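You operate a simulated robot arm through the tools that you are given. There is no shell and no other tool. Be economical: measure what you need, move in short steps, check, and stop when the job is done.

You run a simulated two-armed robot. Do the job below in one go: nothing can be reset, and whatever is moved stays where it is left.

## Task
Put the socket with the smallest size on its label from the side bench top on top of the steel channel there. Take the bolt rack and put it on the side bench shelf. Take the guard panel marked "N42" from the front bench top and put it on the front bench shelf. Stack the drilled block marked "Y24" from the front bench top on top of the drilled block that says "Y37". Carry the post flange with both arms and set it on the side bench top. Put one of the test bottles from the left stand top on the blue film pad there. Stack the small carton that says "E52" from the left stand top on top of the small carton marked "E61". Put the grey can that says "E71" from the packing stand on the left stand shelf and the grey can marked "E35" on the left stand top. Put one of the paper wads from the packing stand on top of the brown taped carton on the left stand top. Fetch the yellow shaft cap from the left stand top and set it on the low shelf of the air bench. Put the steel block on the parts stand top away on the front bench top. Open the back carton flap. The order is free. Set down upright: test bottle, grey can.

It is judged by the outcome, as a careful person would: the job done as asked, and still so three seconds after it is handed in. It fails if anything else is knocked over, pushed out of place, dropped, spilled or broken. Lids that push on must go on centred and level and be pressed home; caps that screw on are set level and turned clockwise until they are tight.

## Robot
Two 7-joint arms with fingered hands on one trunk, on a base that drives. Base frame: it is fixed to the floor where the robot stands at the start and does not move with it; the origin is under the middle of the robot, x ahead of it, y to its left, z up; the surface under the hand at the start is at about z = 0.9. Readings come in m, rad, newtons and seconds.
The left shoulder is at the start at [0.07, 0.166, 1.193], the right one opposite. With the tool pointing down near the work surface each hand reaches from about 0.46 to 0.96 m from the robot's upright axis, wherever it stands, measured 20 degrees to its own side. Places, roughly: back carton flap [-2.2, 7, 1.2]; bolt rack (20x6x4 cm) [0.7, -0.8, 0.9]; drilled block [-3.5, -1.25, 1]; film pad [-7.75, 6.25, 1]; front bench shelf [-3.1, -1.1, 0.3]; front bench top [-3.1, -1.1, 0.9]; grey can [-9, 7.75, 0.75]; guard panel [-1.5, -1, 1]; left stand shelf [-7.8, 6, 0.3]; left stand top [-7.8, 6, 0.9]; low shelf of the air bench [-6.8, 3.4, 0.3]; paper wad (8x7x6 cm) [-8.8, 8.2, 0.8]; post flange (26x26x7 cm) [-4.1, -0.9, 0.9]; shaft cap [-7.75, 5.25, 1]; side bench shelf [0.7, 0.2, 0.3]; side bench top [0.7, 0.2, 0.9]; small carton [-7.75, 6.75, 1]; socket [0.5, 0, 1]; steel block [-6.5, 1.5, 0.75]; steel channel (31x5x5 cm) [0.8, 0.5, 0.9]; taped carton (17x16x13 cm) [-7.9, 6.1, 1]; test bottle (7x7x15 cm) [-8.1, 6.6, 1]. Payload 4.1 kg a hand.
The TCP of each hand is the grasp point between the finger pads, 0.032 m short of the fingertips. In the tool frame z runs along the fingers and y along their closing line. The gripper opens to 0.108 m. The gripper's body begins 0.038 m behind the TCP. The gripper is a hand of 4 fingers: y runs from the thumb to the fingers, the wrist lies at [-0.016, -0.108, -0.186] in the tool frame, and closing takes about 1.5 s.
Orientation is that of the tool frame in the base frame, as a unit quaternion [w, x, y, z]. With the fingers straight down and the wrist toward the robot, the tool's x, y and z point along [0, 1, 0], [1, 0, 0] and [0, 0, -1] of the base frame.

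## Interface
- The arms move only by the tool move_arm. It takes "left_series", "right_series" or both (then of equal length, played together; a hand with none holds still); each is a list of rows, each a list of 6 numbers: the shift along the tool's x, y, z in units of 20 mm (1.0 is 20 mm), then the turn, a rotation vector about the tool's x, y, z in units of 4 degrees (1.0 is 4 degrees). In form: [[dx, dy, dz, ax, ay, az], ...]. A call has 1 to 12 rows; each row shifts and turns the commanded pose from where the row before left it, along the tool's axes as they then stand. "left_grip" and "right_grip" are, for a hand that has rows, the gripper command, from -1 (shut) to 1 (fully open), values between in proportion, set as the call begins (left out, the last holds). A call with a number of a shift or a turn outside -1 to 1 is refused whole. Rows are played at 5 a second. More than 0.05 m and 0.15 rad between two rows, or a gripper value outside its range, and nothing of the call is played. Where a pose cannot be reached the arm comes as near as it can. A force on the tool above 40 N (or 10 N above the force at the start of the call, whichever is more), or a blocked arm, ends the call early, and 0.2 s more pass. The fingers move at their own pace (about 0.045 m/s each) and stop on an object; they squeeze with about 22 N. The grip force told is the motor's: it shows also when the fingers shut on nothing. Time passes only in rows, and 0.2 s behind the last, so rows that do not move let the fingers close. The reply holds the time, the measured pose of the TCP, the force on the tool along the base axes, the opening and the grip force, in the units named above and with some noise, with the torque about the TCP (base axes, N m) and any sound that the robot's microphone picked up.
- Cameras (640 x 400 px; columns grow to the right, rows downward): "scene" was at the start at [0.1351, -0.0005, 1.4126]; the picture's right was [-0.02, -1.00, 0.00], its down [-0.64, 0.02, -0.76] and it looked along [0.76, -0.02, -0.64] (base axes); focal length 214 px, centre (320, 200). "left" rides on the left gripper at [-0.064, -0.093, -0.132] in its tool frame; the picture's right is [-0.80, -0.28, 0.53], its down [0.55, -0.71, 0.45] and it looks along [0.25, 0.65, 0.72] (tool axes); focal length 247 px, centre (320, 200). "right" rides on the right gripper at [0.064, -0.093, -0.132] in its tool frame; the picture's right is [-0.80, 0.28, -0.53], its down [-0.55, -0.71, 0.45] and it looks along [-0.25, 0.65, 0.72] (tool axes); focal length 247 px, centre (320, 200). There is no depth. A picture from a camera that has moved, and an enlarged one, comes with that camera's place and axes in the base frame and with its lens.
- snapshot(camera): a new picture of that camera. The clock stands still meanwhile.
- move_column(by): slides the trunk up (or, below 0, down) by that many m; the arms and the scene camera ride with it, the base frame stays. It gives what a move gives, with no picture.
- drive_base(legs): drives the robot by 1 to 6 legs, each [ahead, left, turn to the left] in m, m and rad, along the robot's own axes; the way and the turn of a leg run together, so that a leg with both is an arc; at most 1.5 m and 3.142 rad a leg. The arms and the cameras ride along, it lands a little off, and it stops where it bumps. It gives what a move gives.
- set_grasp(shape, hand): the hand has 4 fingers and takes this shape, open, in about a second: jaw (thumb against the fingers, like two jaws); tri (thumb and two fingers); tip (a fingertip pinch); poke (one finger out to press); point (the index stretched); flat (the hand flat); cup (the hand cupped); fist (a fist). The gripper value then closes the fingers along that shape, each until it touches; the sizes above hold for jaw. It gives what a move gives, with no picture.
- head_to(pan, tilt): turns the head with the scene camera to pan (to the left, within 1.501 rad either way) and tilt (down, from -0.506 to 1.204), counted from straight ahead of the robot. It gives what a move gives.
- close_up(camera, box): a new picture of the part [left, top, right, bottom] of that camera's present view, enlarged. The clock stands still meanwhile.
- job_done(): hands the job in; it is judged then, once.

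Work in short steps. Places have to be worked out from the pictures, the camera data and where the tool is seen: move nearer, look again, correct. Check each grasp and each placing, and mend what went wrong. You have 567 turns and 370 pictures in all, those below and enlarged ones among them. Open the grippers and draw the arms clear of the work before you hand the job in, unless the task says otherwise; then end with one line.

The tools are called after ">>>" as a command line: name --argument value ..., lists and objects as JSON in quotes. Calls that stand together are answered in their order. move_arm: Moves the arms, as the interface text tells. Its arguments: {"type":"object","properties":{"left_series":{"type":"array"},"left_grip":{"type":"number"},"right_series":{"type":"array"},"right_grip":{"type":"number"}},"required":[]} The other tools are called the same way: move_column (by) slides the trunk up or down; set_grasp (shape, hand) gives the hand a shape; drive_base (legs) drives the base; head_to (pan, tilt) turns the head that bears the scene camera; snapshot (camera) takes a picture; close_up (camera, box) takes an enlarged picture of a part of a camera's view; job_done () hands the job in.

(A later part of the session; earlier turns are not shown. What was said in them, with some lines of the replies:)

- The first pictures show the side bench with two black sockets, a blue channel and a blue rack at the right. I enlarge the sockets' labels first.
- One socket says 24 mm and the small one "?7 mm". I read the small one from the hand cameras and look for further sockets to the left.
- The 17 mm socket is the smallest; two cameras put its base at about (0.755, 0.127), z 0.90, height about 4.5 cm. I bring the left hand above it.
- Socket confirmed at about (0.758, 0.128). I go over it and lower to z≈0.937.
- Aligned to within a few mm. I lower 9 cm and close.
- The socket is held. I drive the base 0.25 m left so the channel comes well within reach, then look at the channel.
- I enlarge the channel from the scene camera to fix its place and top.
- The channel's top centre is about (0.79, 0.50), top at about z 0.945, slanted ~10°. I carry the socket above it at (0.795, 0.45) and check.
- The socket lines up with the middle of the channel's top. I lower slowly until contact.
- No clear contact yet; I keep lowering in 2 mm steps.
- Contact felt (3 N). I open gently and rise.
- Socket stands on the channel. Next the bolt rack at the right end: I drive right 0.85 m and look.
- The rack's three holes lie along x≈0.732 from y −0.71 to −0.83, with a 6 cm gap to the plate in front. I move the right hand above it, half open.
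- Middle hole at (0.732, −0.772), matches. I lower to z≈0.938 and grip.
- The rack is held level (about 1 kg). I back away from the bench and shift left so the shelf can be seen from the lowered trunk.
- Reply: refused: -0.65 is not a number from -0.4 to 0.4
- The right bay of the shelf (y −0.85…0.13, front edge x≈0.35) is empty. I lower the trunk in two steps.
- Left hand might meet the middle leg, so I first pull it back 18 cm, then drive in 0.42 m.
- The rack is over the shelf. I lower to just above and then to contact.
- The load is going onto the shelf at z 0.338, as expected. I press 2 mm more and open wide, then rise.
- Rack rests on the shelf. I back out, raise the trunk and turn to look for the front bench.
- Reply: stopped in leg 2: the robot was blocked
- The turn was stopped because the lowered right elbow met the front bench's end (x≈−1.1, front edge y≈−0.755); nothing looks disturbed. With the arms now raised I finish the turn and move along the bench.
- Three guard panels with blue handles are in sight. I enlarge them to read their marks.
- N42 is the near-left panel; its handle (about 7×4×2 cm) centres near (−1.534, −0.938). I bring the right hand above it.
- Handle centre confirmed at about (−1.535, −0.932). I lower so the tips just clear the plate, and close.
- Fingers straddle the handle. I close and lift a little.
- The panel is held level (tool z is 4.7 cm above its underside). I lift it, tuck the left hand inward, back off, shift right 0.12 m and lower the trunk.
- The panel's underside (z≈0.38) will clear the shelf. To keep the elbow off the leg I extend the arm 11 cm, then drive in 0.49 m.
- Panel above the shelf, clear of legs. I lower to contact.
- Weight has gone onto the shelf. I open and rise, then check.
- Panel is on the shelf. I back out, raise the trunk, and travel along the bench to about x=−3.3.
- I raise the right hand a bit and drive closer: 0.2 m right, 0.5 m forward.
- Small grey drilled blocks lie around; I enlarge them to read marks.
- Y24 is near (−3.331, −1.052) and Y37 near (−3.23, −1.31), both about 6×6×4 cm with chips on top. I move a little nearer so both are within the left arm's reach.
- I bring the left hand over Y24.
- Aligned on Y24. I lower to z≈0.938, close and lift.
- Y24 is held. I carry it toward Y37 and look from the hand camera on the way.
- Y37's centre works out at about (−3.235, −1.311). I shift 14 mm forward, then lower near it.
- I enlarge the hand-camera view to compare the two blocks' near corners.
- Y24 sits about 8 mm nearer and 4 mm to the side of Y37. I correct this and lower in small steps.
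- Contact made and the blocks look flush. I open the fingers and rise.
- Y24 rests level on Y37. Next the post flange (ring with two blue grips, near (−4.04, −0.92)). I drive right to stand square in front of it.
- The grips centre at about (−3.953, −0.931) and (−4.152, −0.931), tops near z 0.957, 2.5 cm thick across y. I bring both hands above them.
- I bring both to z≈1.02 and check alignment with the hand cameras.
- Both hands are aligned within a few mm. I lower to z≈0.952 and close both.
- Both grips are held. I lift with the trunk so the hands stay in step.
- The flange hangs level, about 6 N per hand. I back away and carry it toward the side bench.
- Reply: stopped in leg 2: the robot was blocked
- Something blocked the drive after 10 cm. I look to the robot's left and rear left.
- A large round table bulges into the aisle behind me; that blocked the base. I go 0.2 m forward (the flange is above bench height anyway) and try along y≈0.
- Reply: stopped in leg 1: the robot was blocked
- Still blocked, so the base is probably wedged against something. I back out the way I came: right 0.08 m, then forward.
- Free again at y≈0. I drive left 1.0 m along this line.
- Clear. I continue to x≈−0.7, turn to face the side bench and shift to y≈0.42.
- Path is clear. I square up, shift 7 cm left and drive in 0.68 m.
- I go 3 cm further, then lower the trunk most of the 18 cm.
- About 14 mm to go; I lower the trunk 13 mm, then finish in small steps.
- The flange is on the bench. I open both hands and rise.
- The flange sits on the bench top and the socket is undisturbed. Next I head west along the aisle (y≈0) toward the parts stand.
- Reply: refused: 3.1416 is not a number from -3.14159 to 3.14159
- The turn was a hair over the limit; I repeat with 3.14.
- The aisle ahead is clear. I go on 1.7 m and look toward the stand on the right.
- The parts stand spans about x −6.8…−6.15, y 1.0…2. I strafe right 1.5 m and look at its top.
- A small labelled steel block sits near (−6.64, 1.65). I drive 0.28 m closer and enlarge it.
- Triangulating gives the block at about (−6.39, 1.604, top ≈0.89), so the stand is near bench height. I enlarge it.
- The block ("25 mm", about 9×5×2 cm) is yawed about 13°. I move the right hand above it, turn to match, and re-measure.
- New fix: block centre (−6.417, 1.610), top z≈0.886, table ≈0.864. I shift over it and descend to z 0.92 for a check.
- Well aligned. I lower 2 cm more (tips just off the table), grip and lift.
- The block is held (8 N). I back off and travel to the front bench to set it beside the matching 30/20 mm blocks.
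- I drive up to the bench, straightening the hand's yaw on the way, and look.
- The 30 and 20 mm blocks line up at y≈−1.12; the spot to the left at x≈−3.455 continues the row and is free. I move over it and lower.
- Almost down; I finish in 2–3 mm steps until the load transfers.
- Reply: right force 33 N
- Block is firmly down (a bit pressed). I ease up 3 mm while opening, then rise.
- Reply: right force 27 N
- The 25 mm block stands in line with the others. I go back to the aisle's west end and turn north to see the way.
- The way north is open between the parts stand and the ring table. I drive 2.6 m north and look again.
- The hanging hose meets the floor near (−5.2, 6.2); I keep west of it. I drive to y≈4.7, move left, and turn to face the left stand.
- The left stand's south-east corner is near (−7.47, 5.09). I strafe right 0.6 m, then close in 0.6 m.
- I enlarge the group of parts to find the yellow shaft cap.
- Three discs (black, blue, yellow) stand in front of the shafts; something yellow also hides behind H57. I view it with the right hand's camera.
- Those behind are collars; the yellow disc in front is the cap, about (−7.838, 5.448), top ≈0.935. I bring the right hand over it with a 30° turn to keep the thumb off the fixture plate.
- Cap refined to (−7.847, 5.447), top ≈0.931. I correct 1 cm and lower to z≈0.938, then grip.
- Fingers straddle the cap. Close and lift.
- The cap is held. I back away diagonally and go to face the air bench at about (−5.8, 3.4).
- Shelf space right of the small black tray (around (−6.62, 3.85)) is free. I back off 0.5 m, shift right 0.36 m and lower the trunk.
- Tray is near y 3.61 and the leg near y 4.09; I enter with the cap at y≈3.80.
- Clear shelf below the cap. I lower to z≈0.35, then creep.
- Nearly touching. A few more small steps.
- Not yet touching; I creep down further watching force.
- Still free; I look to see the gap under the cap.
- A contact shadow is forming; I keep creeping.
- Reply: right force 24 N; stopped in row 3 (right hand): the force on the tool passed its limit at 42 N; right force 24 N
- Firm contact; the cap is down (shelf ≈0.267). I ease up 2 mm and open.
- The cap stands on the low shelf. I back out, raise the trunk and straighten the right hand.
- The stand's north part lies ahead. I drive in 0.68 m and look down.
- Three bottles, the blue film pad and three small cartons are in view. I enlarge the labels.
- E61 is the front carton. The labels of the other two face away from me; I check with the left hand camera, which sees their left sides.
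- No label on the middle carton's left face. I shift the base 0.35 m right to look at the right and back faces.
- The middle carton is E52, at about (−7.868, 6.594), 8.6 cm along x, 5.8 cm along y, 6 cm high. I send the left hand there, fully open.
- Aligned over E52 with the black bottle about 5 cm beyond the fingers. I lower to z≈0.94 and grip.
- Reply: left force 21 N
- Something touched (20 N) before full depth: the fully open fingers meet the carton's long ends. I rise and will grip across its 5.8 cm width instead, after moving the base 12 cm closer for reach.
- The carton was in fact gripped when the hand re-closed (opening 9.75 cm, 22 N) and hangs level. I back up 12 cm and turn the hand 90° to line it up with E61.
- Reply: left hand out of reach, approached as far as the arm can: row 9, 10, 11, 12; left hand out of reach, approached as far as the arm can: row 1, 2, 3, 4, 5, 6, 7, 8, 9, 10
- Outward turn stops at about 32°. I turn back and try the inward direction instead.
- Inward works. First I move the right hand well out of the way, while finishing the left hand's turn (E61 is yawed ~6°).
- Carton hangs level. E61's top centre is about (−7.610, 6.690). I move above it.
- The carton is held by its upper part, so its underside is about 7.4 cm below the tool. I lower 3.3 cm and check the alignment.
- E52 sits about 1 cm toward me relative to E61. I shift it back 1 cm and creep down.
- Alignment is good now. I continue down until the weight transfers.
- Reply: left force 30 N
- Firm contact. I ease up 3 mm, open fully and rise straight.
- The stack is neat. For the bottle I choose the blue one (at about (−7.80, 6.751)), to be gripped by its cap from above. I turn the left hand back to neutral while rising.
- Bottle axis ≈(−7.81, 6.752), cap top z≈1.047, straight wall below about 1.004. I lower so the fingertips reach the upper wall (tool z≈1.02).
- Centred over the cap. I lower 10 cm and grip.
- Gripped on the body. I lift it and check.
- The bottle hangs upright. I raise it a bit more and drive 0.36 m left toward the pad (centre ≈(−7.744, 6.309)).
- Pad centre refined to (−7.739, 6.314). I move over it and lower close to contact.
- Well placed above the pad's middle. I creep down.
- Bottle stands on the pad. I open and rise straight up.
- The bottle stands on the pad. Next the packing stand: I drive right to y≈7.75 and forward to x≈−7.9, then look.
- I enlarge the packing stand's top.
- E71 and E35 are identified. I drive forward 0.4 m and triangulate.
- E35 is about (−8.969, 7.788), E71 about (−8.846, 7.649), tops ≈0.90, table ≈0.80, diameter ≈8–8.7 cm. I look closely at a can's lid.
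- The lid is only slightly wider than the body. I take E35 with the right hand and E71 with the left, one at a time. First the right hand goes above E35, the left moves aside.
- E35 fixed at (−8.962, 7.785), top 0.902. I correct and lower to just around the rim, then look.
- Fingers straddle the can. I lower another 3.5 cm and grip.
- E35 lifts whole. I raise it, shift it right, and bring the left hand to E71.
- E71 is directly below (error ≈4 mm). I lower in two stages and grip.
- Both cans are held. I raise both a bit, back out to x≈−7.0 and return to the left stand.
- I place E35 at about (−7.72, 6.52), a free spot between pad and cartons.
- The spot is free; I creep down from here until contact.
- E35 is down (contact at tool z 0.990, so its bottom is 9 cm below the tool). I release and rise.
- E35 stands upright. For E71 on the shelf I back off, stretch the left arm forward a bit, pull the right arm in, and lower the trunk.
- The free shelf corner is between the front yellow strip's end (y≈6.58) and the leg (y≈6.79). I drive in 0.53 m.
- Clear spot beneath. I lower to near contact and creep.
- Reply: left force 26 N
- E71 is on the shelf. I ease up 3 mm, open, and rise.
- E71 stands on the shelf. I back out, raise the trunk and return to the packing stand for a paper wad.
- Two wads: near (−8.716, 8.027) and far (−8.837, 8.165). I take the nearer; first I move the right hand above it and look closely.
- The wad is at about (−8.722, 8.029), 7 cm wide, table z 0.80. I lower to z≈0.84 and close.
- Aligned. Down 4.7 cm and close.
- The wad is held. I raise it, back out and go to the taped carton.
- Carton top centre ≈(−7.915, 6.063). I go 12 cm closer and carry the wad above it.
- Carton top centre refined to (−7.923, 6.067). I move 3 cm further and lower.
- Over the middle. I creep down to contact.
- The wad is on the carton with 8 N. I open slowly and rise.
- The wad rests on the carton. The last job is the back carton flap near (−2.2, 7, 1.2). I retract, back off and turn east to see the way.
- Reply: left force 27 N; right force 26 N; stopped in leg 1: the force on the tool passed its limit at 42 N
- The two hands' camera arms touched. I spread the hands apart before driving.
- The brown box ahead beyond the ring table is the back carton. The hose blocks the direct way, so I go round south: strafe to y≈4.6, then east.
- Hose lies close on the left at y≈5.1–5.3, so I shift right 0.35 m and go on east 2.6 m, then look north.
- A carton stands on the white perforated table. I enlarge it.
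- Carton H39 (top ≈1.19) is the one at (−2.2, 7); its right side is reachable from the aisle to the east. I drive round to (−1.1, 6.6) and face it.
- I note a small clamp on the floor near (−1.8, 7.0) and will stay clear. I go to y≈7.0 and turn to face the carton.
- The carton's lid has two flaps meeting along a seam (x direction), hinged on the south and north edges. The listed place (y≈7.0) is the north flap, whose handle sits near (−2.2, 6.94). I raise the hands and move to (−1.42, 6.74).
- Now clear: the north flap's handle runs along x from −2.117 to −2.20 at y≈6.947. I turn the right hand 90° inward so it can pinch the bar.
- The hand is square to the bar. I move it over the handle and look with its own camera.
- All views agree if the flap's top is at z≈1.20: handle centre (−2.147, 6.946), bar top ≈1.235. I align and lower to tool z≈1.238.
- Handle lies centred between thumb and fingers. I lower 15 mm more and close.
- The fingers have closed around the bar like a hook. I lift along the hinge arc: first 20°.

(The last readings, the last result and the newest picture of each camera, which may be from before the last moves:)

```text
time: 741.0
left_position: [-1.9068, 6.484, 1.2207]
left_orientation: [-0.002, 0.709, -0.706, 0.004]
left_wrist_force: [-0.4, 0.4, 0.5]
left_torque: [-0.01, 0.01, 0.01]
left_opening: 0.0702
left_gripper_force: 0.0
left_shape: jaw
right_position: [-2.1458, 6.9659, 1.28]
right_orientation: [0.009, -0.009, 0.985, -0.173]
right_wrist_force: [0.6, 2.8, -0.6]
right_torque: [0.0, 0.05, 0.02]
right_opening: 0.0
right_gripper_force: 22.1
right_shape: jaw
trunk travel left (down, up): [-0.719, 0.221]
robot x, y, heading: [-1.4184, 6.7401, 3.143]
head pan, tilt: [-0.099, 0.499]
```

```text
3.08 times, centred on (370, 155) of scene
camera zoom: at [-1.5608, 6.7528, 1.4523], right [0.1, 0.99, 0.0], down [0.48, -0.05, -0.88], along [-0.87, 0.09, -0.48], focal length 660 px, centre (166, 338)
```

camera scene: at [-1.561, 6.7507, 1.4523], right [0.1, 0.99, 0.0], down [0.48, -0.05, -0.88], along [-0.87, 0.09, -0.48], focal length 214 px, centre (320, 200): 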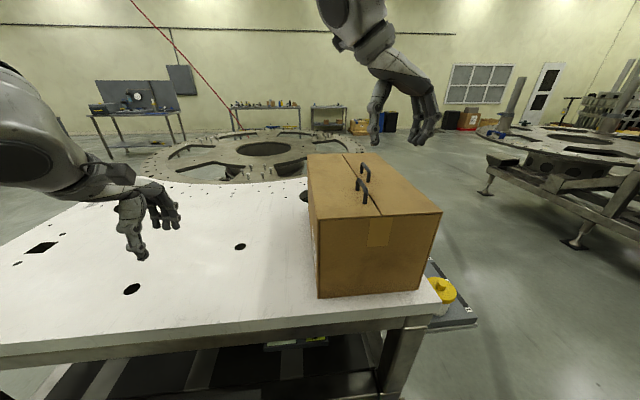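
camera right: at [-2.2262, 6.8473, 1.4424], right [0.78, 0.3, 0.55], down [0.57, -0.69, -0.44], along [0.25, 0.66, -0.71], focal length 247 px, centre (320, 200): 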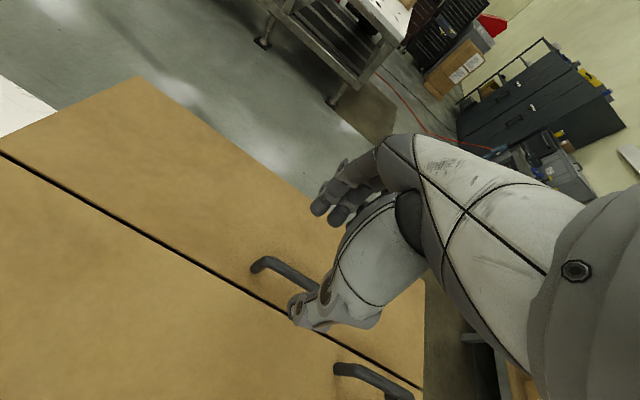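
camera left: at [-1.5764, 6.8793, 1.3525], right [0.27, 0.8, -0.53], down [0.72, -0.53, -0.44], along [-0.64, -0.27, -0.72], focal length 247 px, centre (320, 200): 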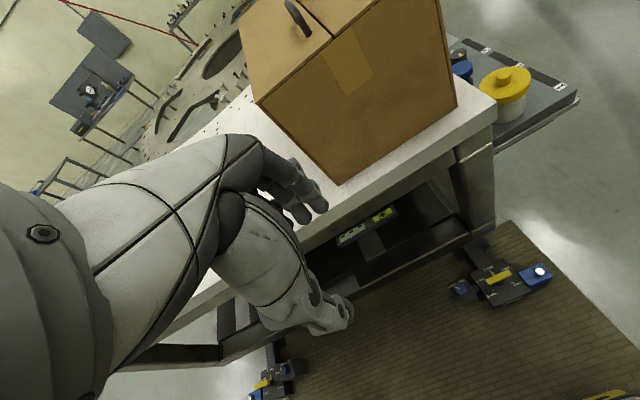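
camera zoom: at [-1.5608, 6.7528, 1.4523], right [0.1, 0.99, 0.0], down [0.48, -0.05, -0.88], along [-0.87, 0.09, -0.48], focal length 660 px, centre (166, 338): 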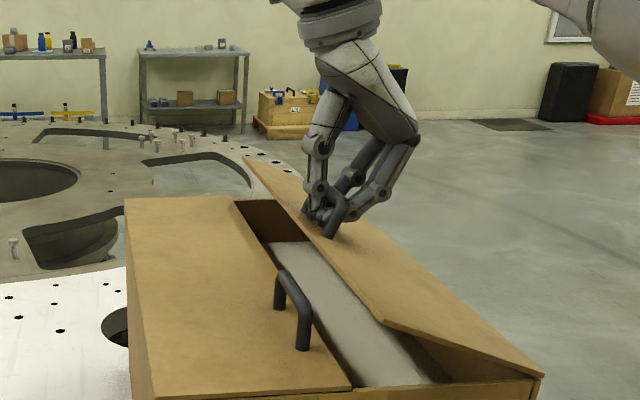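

The north flap is lifting nicely. I continue along the arc another 40°.

>>> move_arm --right_series '[[0, 0.12, -0.42, 1, 0, 0], [0, 0.12, -0.42, 1, 0, 0], [0, 0.12, -0.42, 1, 0, 0], [0, 0.12, -0.42, 1, 0, 0], [0, 0.12, -0.42, 1, 0, 0], [0, 0.12, -0.42, 1, 0, 0], [0, 0.12, -0.42, 1, 0, 0], [0, 0.12, -0.42, 1, 0, 0], [0, 0.12, -0.42, 1, 0, 0], [0, 0.12, -0.42, 1, 0, 0]]'

>>> close_up --camera "scene" --box '[290, 60, 450, 220]'

```text
time: 743.2
left_position: [-1.9078, 6.484, 1.2215]
left_orientation: [-0.002, 0.708, -0.706, 0.005]
left_wrist_force: [0.2, 0.1, -0.5]
left_torque: [-0.01, 0.0, 0.05]
left_opening: 0.0703
left_gripper_force: 0.0
left_shape: jaw
right_position: [-2.1506, 7.0343, 1.3308]
right_orientation: [0.013, -0.007, 0.866, -0.499]
right_wrist_force: [2.2, 0.6, -7.1]
right_torque: [-0.04, -0.01, 0.03]
right_opening: 0.0
right_gripper_force: 21.9
right_shape: jaw
trunk travel left (down, up): [-0.719, 0.221]
robot x, y, heading: [-1.4225, 6.7402, 3.141]
head pan, tilt: [-0.099, 0.499]
```

```text
2.50 times, centred on (370, 140) of scene
camera zoom: at [-1.5614, 6.7526, 1.4523], right [0.1, 0.99, 0.0], down [0.48, -0.05, -0.88], along [-0.87, 0.09, -0.48], focal length 536 px, centre (195, 350)
```

zoom: 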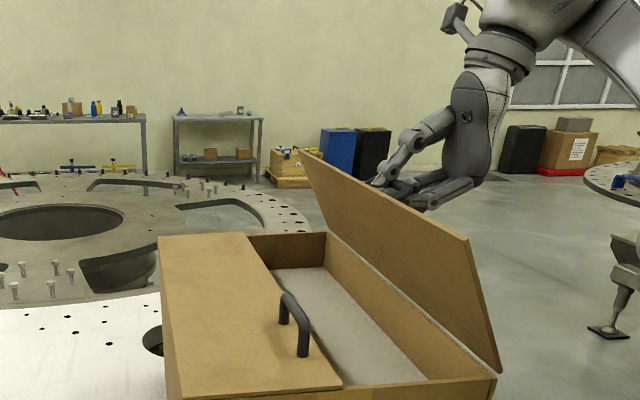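

About 70° open. I continue another 40°.

>>> move_arm --right_series '[[0, 0.12, -0.42, 1, 0, 0], [0, 0.12, -0.42, 1, 0, 0], [0, 0.12, -0.42, 1, 0, 0], [0, 0.12, -0.42, 1, 0, 0], [0, 0.12, -0.42, 1, 0, 0], [0, 0.12, -0.42, 1, 0, 0], [0, 0.12, -0.42, 1, 0, 0], [0, 0.12, -0.42, 1, 0, 0], [0, 0.12, -0.42, 1, 0, 0], [0, 0.12, -0.42, 1, 0, 0]]'

>>> snapshot --camera "scene"

```text
time: 745.4
left_position: [-1.9083, 6.4823, 1.2189]
left_orientation: [-0.003, 0.708, -0.706, 0.004]
left_wrist_force: [0.4, 0.2, 0.2]
left_torque: [0.02, 0.02, 0.0]
left_opening: 0.0707
left_gripper_force: 0.0
left_shape: jaw
right_position: [-2.1468, 7.1046, 1.3209]
right_orientation: [-0.013, 0.001, -0.644, 0.765]
right_wrist_force: [-2.4, -0.7, -4.5]
right_torque: [0.1, -0.04, -0.1]
right_opening: 0.0
right_gripper_force: 22.1
right_shape: jaw
right hand out of reach, approached as far as the arm can: row 3, 5, 10
trunk travel left (down, up): [-0.719, 0.221]
robot x, y, heading: [-1.4164, 6.7411, 3.139]
head pan, tilt: [-0.099, 0.499]
```

```text
178 pictures are left
camera scene: at [-1.5623, 6.7522, 1.4523], right [0.1, 0.99, 0.0], down [0.48, -0.05, -0.88], along [-0.87, 0.09, -0.48], focal length 214 px, centre (320, 200)
```

scene: 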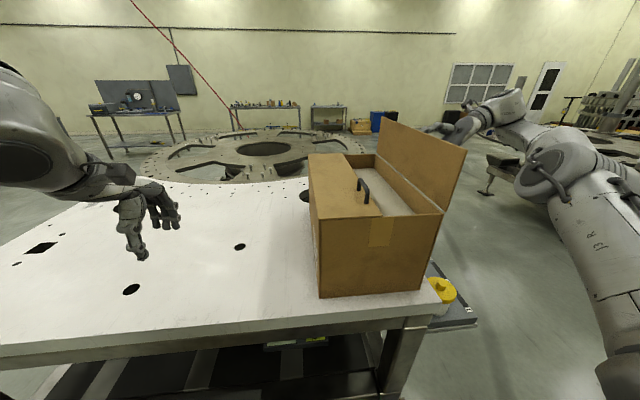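

The flap is past vertical. I pull the handle a bit further outward and down without more wrist turn so it comes to rest well open.

>>> move_arm --right_series '[[0, 0.15, -0.55, 0, 0, 0], [0, 0.2, -0.55, 0, 0, 0], [0, 0.25, -0.53, 0, 0, 0], [0, 0.3, -0.5, 0, 0, 0], [0, 0.35, -0.5, 0, 0, 0]]'

>>> snapshot --camera "scene"

```text
time: 746.6
left_position: [-1.9063, 6.4842, 1.2207]
left_orientation: [-0.002, 0.709, -0.705, 0.003]
left_wrist_force: [0.5, 0.2, 0.7]
left_torque: [-0.01, 0.01, 0.0]
left_opening: 0.0702
left_gripper_force: 0.1
left_shape: jaw
right_position: [-2.1293, 7.1445, 1.2831]
right_orientation: [-0.013, 0.001, -0.643, 0.765]
right_wrist_force: [1.1, 8.3, 8.8]
right_torque: [-0.1, 0.03, 0.02]
right_opening: 0.0
right_gripper_force: 22.2
right_shape: jaw
right hand out of reach, approached as far as the arm can: row 1, 2, 3, 4, 5
trunk travel left (down, up): [-0.719, 0.221]
robot x, y, heading: [-1.4227, 6.7409, 3.141]
head pan, tilt: [-0.099, 0.499]
```

```text
177 pictures are left
camera scene: at [-1.5593, 6.7537, 1.4524], right [0.1, 0.99, 0.0], down [0.48, -0.05, -0.88], along [-0.87, 0.09, -0.48], focal length 214 px, centre (320, 200)
```

scene: 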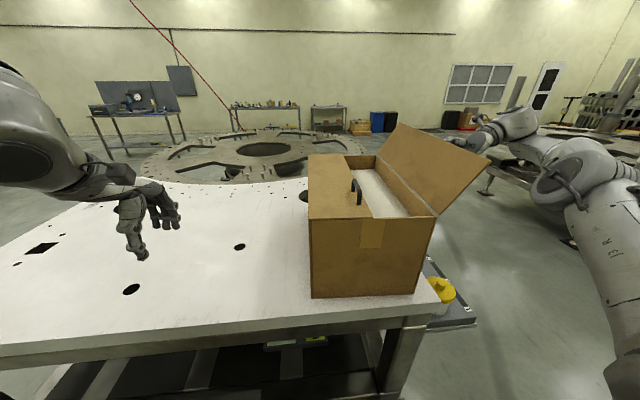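

The flap is about 130° open and starts to resist, likely its stop. I open the fingers and draw the hand away.

>>> move_arm --right_series '[[0, 0, 0, 0, 0, 0], [0, 0, 0, 0, 0, 0], [0, 0, 0, 0, 0, 0], [0, 0, 0, 0, 0, 0]]' --right_grip 0.6

>>> snapshot --camera "scene"

>>> snapshot --camera "right"

```text
time: 747.6
left_position: [-1.9077, 6.4819, 1.2184]
left_orientation: [-0.004, 0.708, -0.706, 0.004]
left_wrist_force: [0.2, 0.0, -0.1]
left_torque: [-0.01, 0.02, 0.02]
left_opening: 0.0702
left_gripper_force: 0.1
left_shape: jaw
right_position: [-2.1311, 7.1405, 1.2832]
right_orientation: [-0.015, 0.002, -0.644, 0.764]
right_wrist_force: [0.3, -0.2, -0.3]
right_torque: [0.01, -0.03, -0.02]
right_opening: 0.0866
right_gripper_force: 0.0
right_shape: jaw
trunk travel left (down, up): [-0.719, 0.221]
robot x, y, heading: [-1.4196, 6.7396, 3.14]
head pan, tilt: [-0.099, 0.499]
```

```text
176 pictures are left
camera scene: at [-1.5615, 6.751, 1.4523], right [0.1, 0.99, 0.0], down [0.48, -0.05, -0.88], along [-0.87, 0.09, -0.48], focal length 214 px, centre (320, 200)
```

scene: 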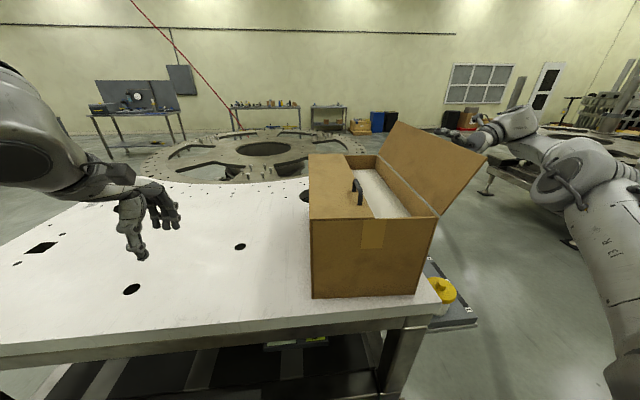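

```text
175 pictures are left
camera right: at [-2.2005, 7.2845, 1.3508], right [0.79, 0.49, -0.36], down [0.54, -0.31, 0.78], along [0.28, -0.81, -0.51], focal length 247 px, centre (320, 200)
```

right: 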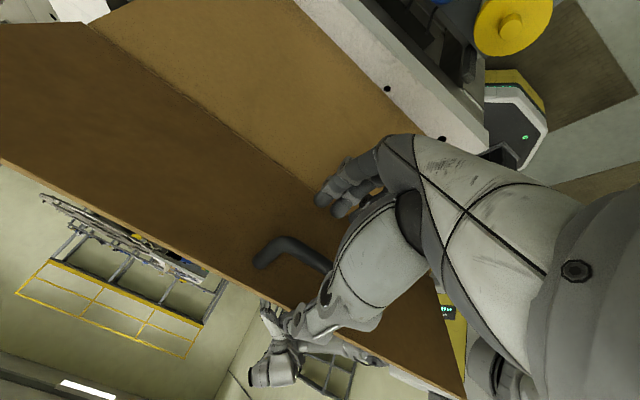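

The flap stays open by itself. I withdraw the hand straight back off the bar.

>>> move_arm --right_series '[[0, 0, -0.5, 0, 0, 0], [0, 0, -0.5, 0, 0, 0], [0, 0, -1, 0, 0, 0], [0, 0, -1, 0, 0, 0], [0, 0, -1, 0, 0, 0]]'

>>> snapshot --camera "right"

```text
time: 748.8
left_position: [-1.9076, 6.4828, 1.2209]
left_orientation: [-0.003, 0.709, -0.705, 0.004]
left_wrist_force: [-0.2, -0.5, 0.6]
left_torque: [-0.03, 0.04, 0.0]
left_opening: 0.0704
left_gripper_force: 0.1
left_shape: jaw
right_position: [-2.0972, 7.1908, 1.2612]
right_orientation: [-0.013, 0.001, -0.644, 0.765]
right_wrist_force: [0.4, 0.4, -0.6]
right_torque: [-0.02, -0.02, -0.03]
right_opening: 0.0863
right_gripper_force: 0.1
right_shape: jaw
right hand out of reach, approached as far as the arm can: row 1, 2, 3, 4, 5
trunk travel left (down, up): [-0.719, 0.221]
robot x, y, heading: [-1.4208, 6.7458, 3.14]
head pan, tilt: [-0.099, 0.499]
```

```text
174 pictures are left
camera right: at [-2.1654, 7.3356, 1.3284], right [0.79, 0.49, -0.36], down [0.54, -0.31, 0.78], along [0.27, -0.81, -0.51], focal length 247 px, centre (320, 200)
```

right: 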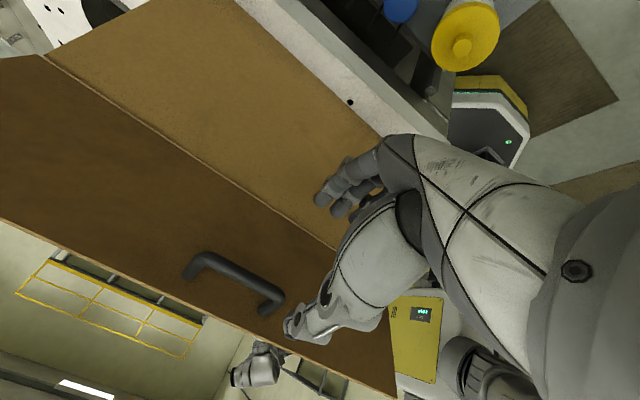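

The hand is free of the bar. I back the base away 0.45 m, parallel to the flap.

>>> drive_base --legs '[[-0.45, 0, 0]]'

>>> head_to --pan 0 --tilt 0.4

>>> snapshot --camera "scene"

```text
time: 751.5
left_position: [-1.4541, 6.481, 1.2197]
left_orientation: [-0.003, 0.71, -0.704, 0.004]
left_wrist_force: [-0.4, -0.1, 0.1]
left_torque: [0.01, -0.02, -0.02]
left_opening: 0.0706
left_gripper_force: 0.0
left_shape: jaw
right_position: [-1.6417, 7.1861, 1.2617]
right_orientation: [-0.014, 0.003, -0.645, 0.764]
right_wrist_force: [-0.3, 0.7, 0.3]
right_torque: [0.01, 0.0, 0.0]
right_opening: 0.0861
right_gripper_force: 0.1
right_shape: jaw
trunk travel left (down, up): [-0.719, 0.221]
robot x, y, heading: [-0.9701, 6.7404, -3.136]
head pan, tilt: [-0.099, 0.499]
```

```text
time: 752.2
left_position: [-1.4632, 6.4816, 1.2158]
left_orientation: [-0.006, 0.71, -0.704, 0.007]
left_wrist_force: [0.7, 0.0, -0.2]
left_torque: [-0.02, 0.0, 0.02]
left_opening: 0.0702
left_gripper_force: 0.0
left_shape: jaw
right_position: [-1.6468, 7.1809, 1.2536]
right_orientation: [-0.017, 0.002, -0.644, 0.765]
right_wrist_force: [-1.0, 0.7, -0.1]
right_torque: [0.01, 0.0, -0.01]
right_opening: 0.0864
right_gripper_force: 0.0
right_shape: jaw
trunk travel left (down, up): [-0.719, 0.221]
robot x, y, heading: [-0.971, 6.7396, -3.138]
head pan, tilt: [0.0, 0.4]
```

```text
173 pictures are left
camera scene: at [-1.0969, 6.7426, 1.4614], right [0.0, 1.0, 0.0], down [0.38, 0.0, -0.93], along [-0.93, 0.0, -0.38], focal length 214 px, centre (320, 200)
```

scene: 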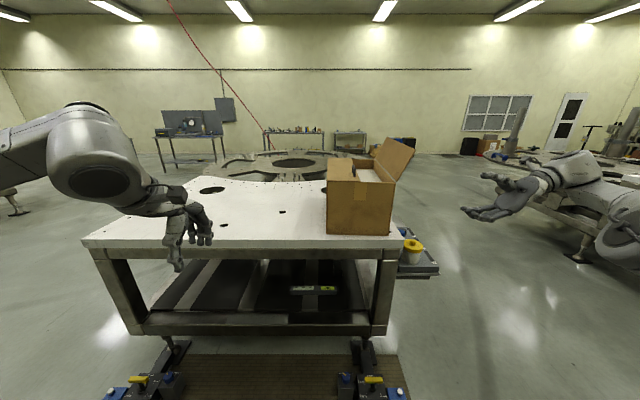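

The north flap stays open, hands are clear. I open both grippers fully and pull the hands back a little more before handing in.

>>> move_arm --left_series '[[0, -1, -0.5, 0, 0, 0], [0, -1, -0.5, 0, 0, 0], [0, 0, 0, 0, 0, 0], [0, 0, 0, 0, 0, 0]]' --right_series '[[0, 0, 0, -1, 0, 0], [0, 0, 0, -1, 0, 0], [0, 0, 0, -1, 0, 0], [0, 0, 0, 0, 0, 0]]' --left_grip 1 --right_grip 1

>>> close_up --camera "scene" --box '[300, 120, 440, 260]'

```text
time: 753.2
left_position: [-1.424, 6.4807, 1.2372]
left_orientation: [-0.005, 0.711, -0.704, 0.007]
left_wrist_force: [-0.1, -0.8, -0.9]
left_torque: [0.03, -0.01, 0.0]
left_opening: 0.1075
left_gripper_force: 0.0
left_shape: jaw
right_position: [-1.6475, 7.1822, 1.2529]
right_orientation: [0.015, -0.002, 0.721, -0.693]
right_wrist_force: [0.1, 0.2, -0.9]
right_torque: [0.03, 0.01, -0.01]
right_opening: 0.1077
right_gripper_force: 0.1
right_shape: jaw
trunk travel left (down, up): [-0.719, 0.221]
robot x, y, heading: [-0.9681, 6.7415, -3.139]
head pan, tilt: [0.0, 0.4]
```

```text
2.86 times, centred on (370, 190) of scene
camera zoom: at [-1.0976, 6.7426, 1.4613], right [0.0, 1.0, 0.0], down [0.38, 0.0, -0.92], along [-0.92, 0.0, -0.38], focal length 613 px, centre (177, 229)
```

zoom: 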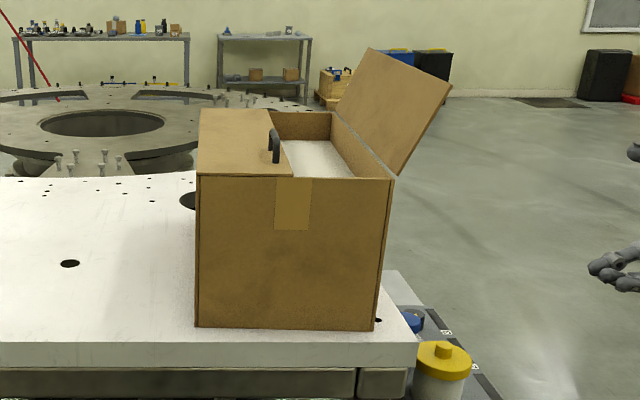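

The flap is open and holds, the carton is where it stood, and both hands are open and clear. All the jobs are done, so I hand in.

>>> job_done

```text
The job is handed in.
```

All thirteen placements are done and the job is handed in. One thing I could not re-check: the Y24-on-Y37 stack was hidden from view when I last passed the front bench, and the loose metal chips on top of Y37 are still between the two blocks.
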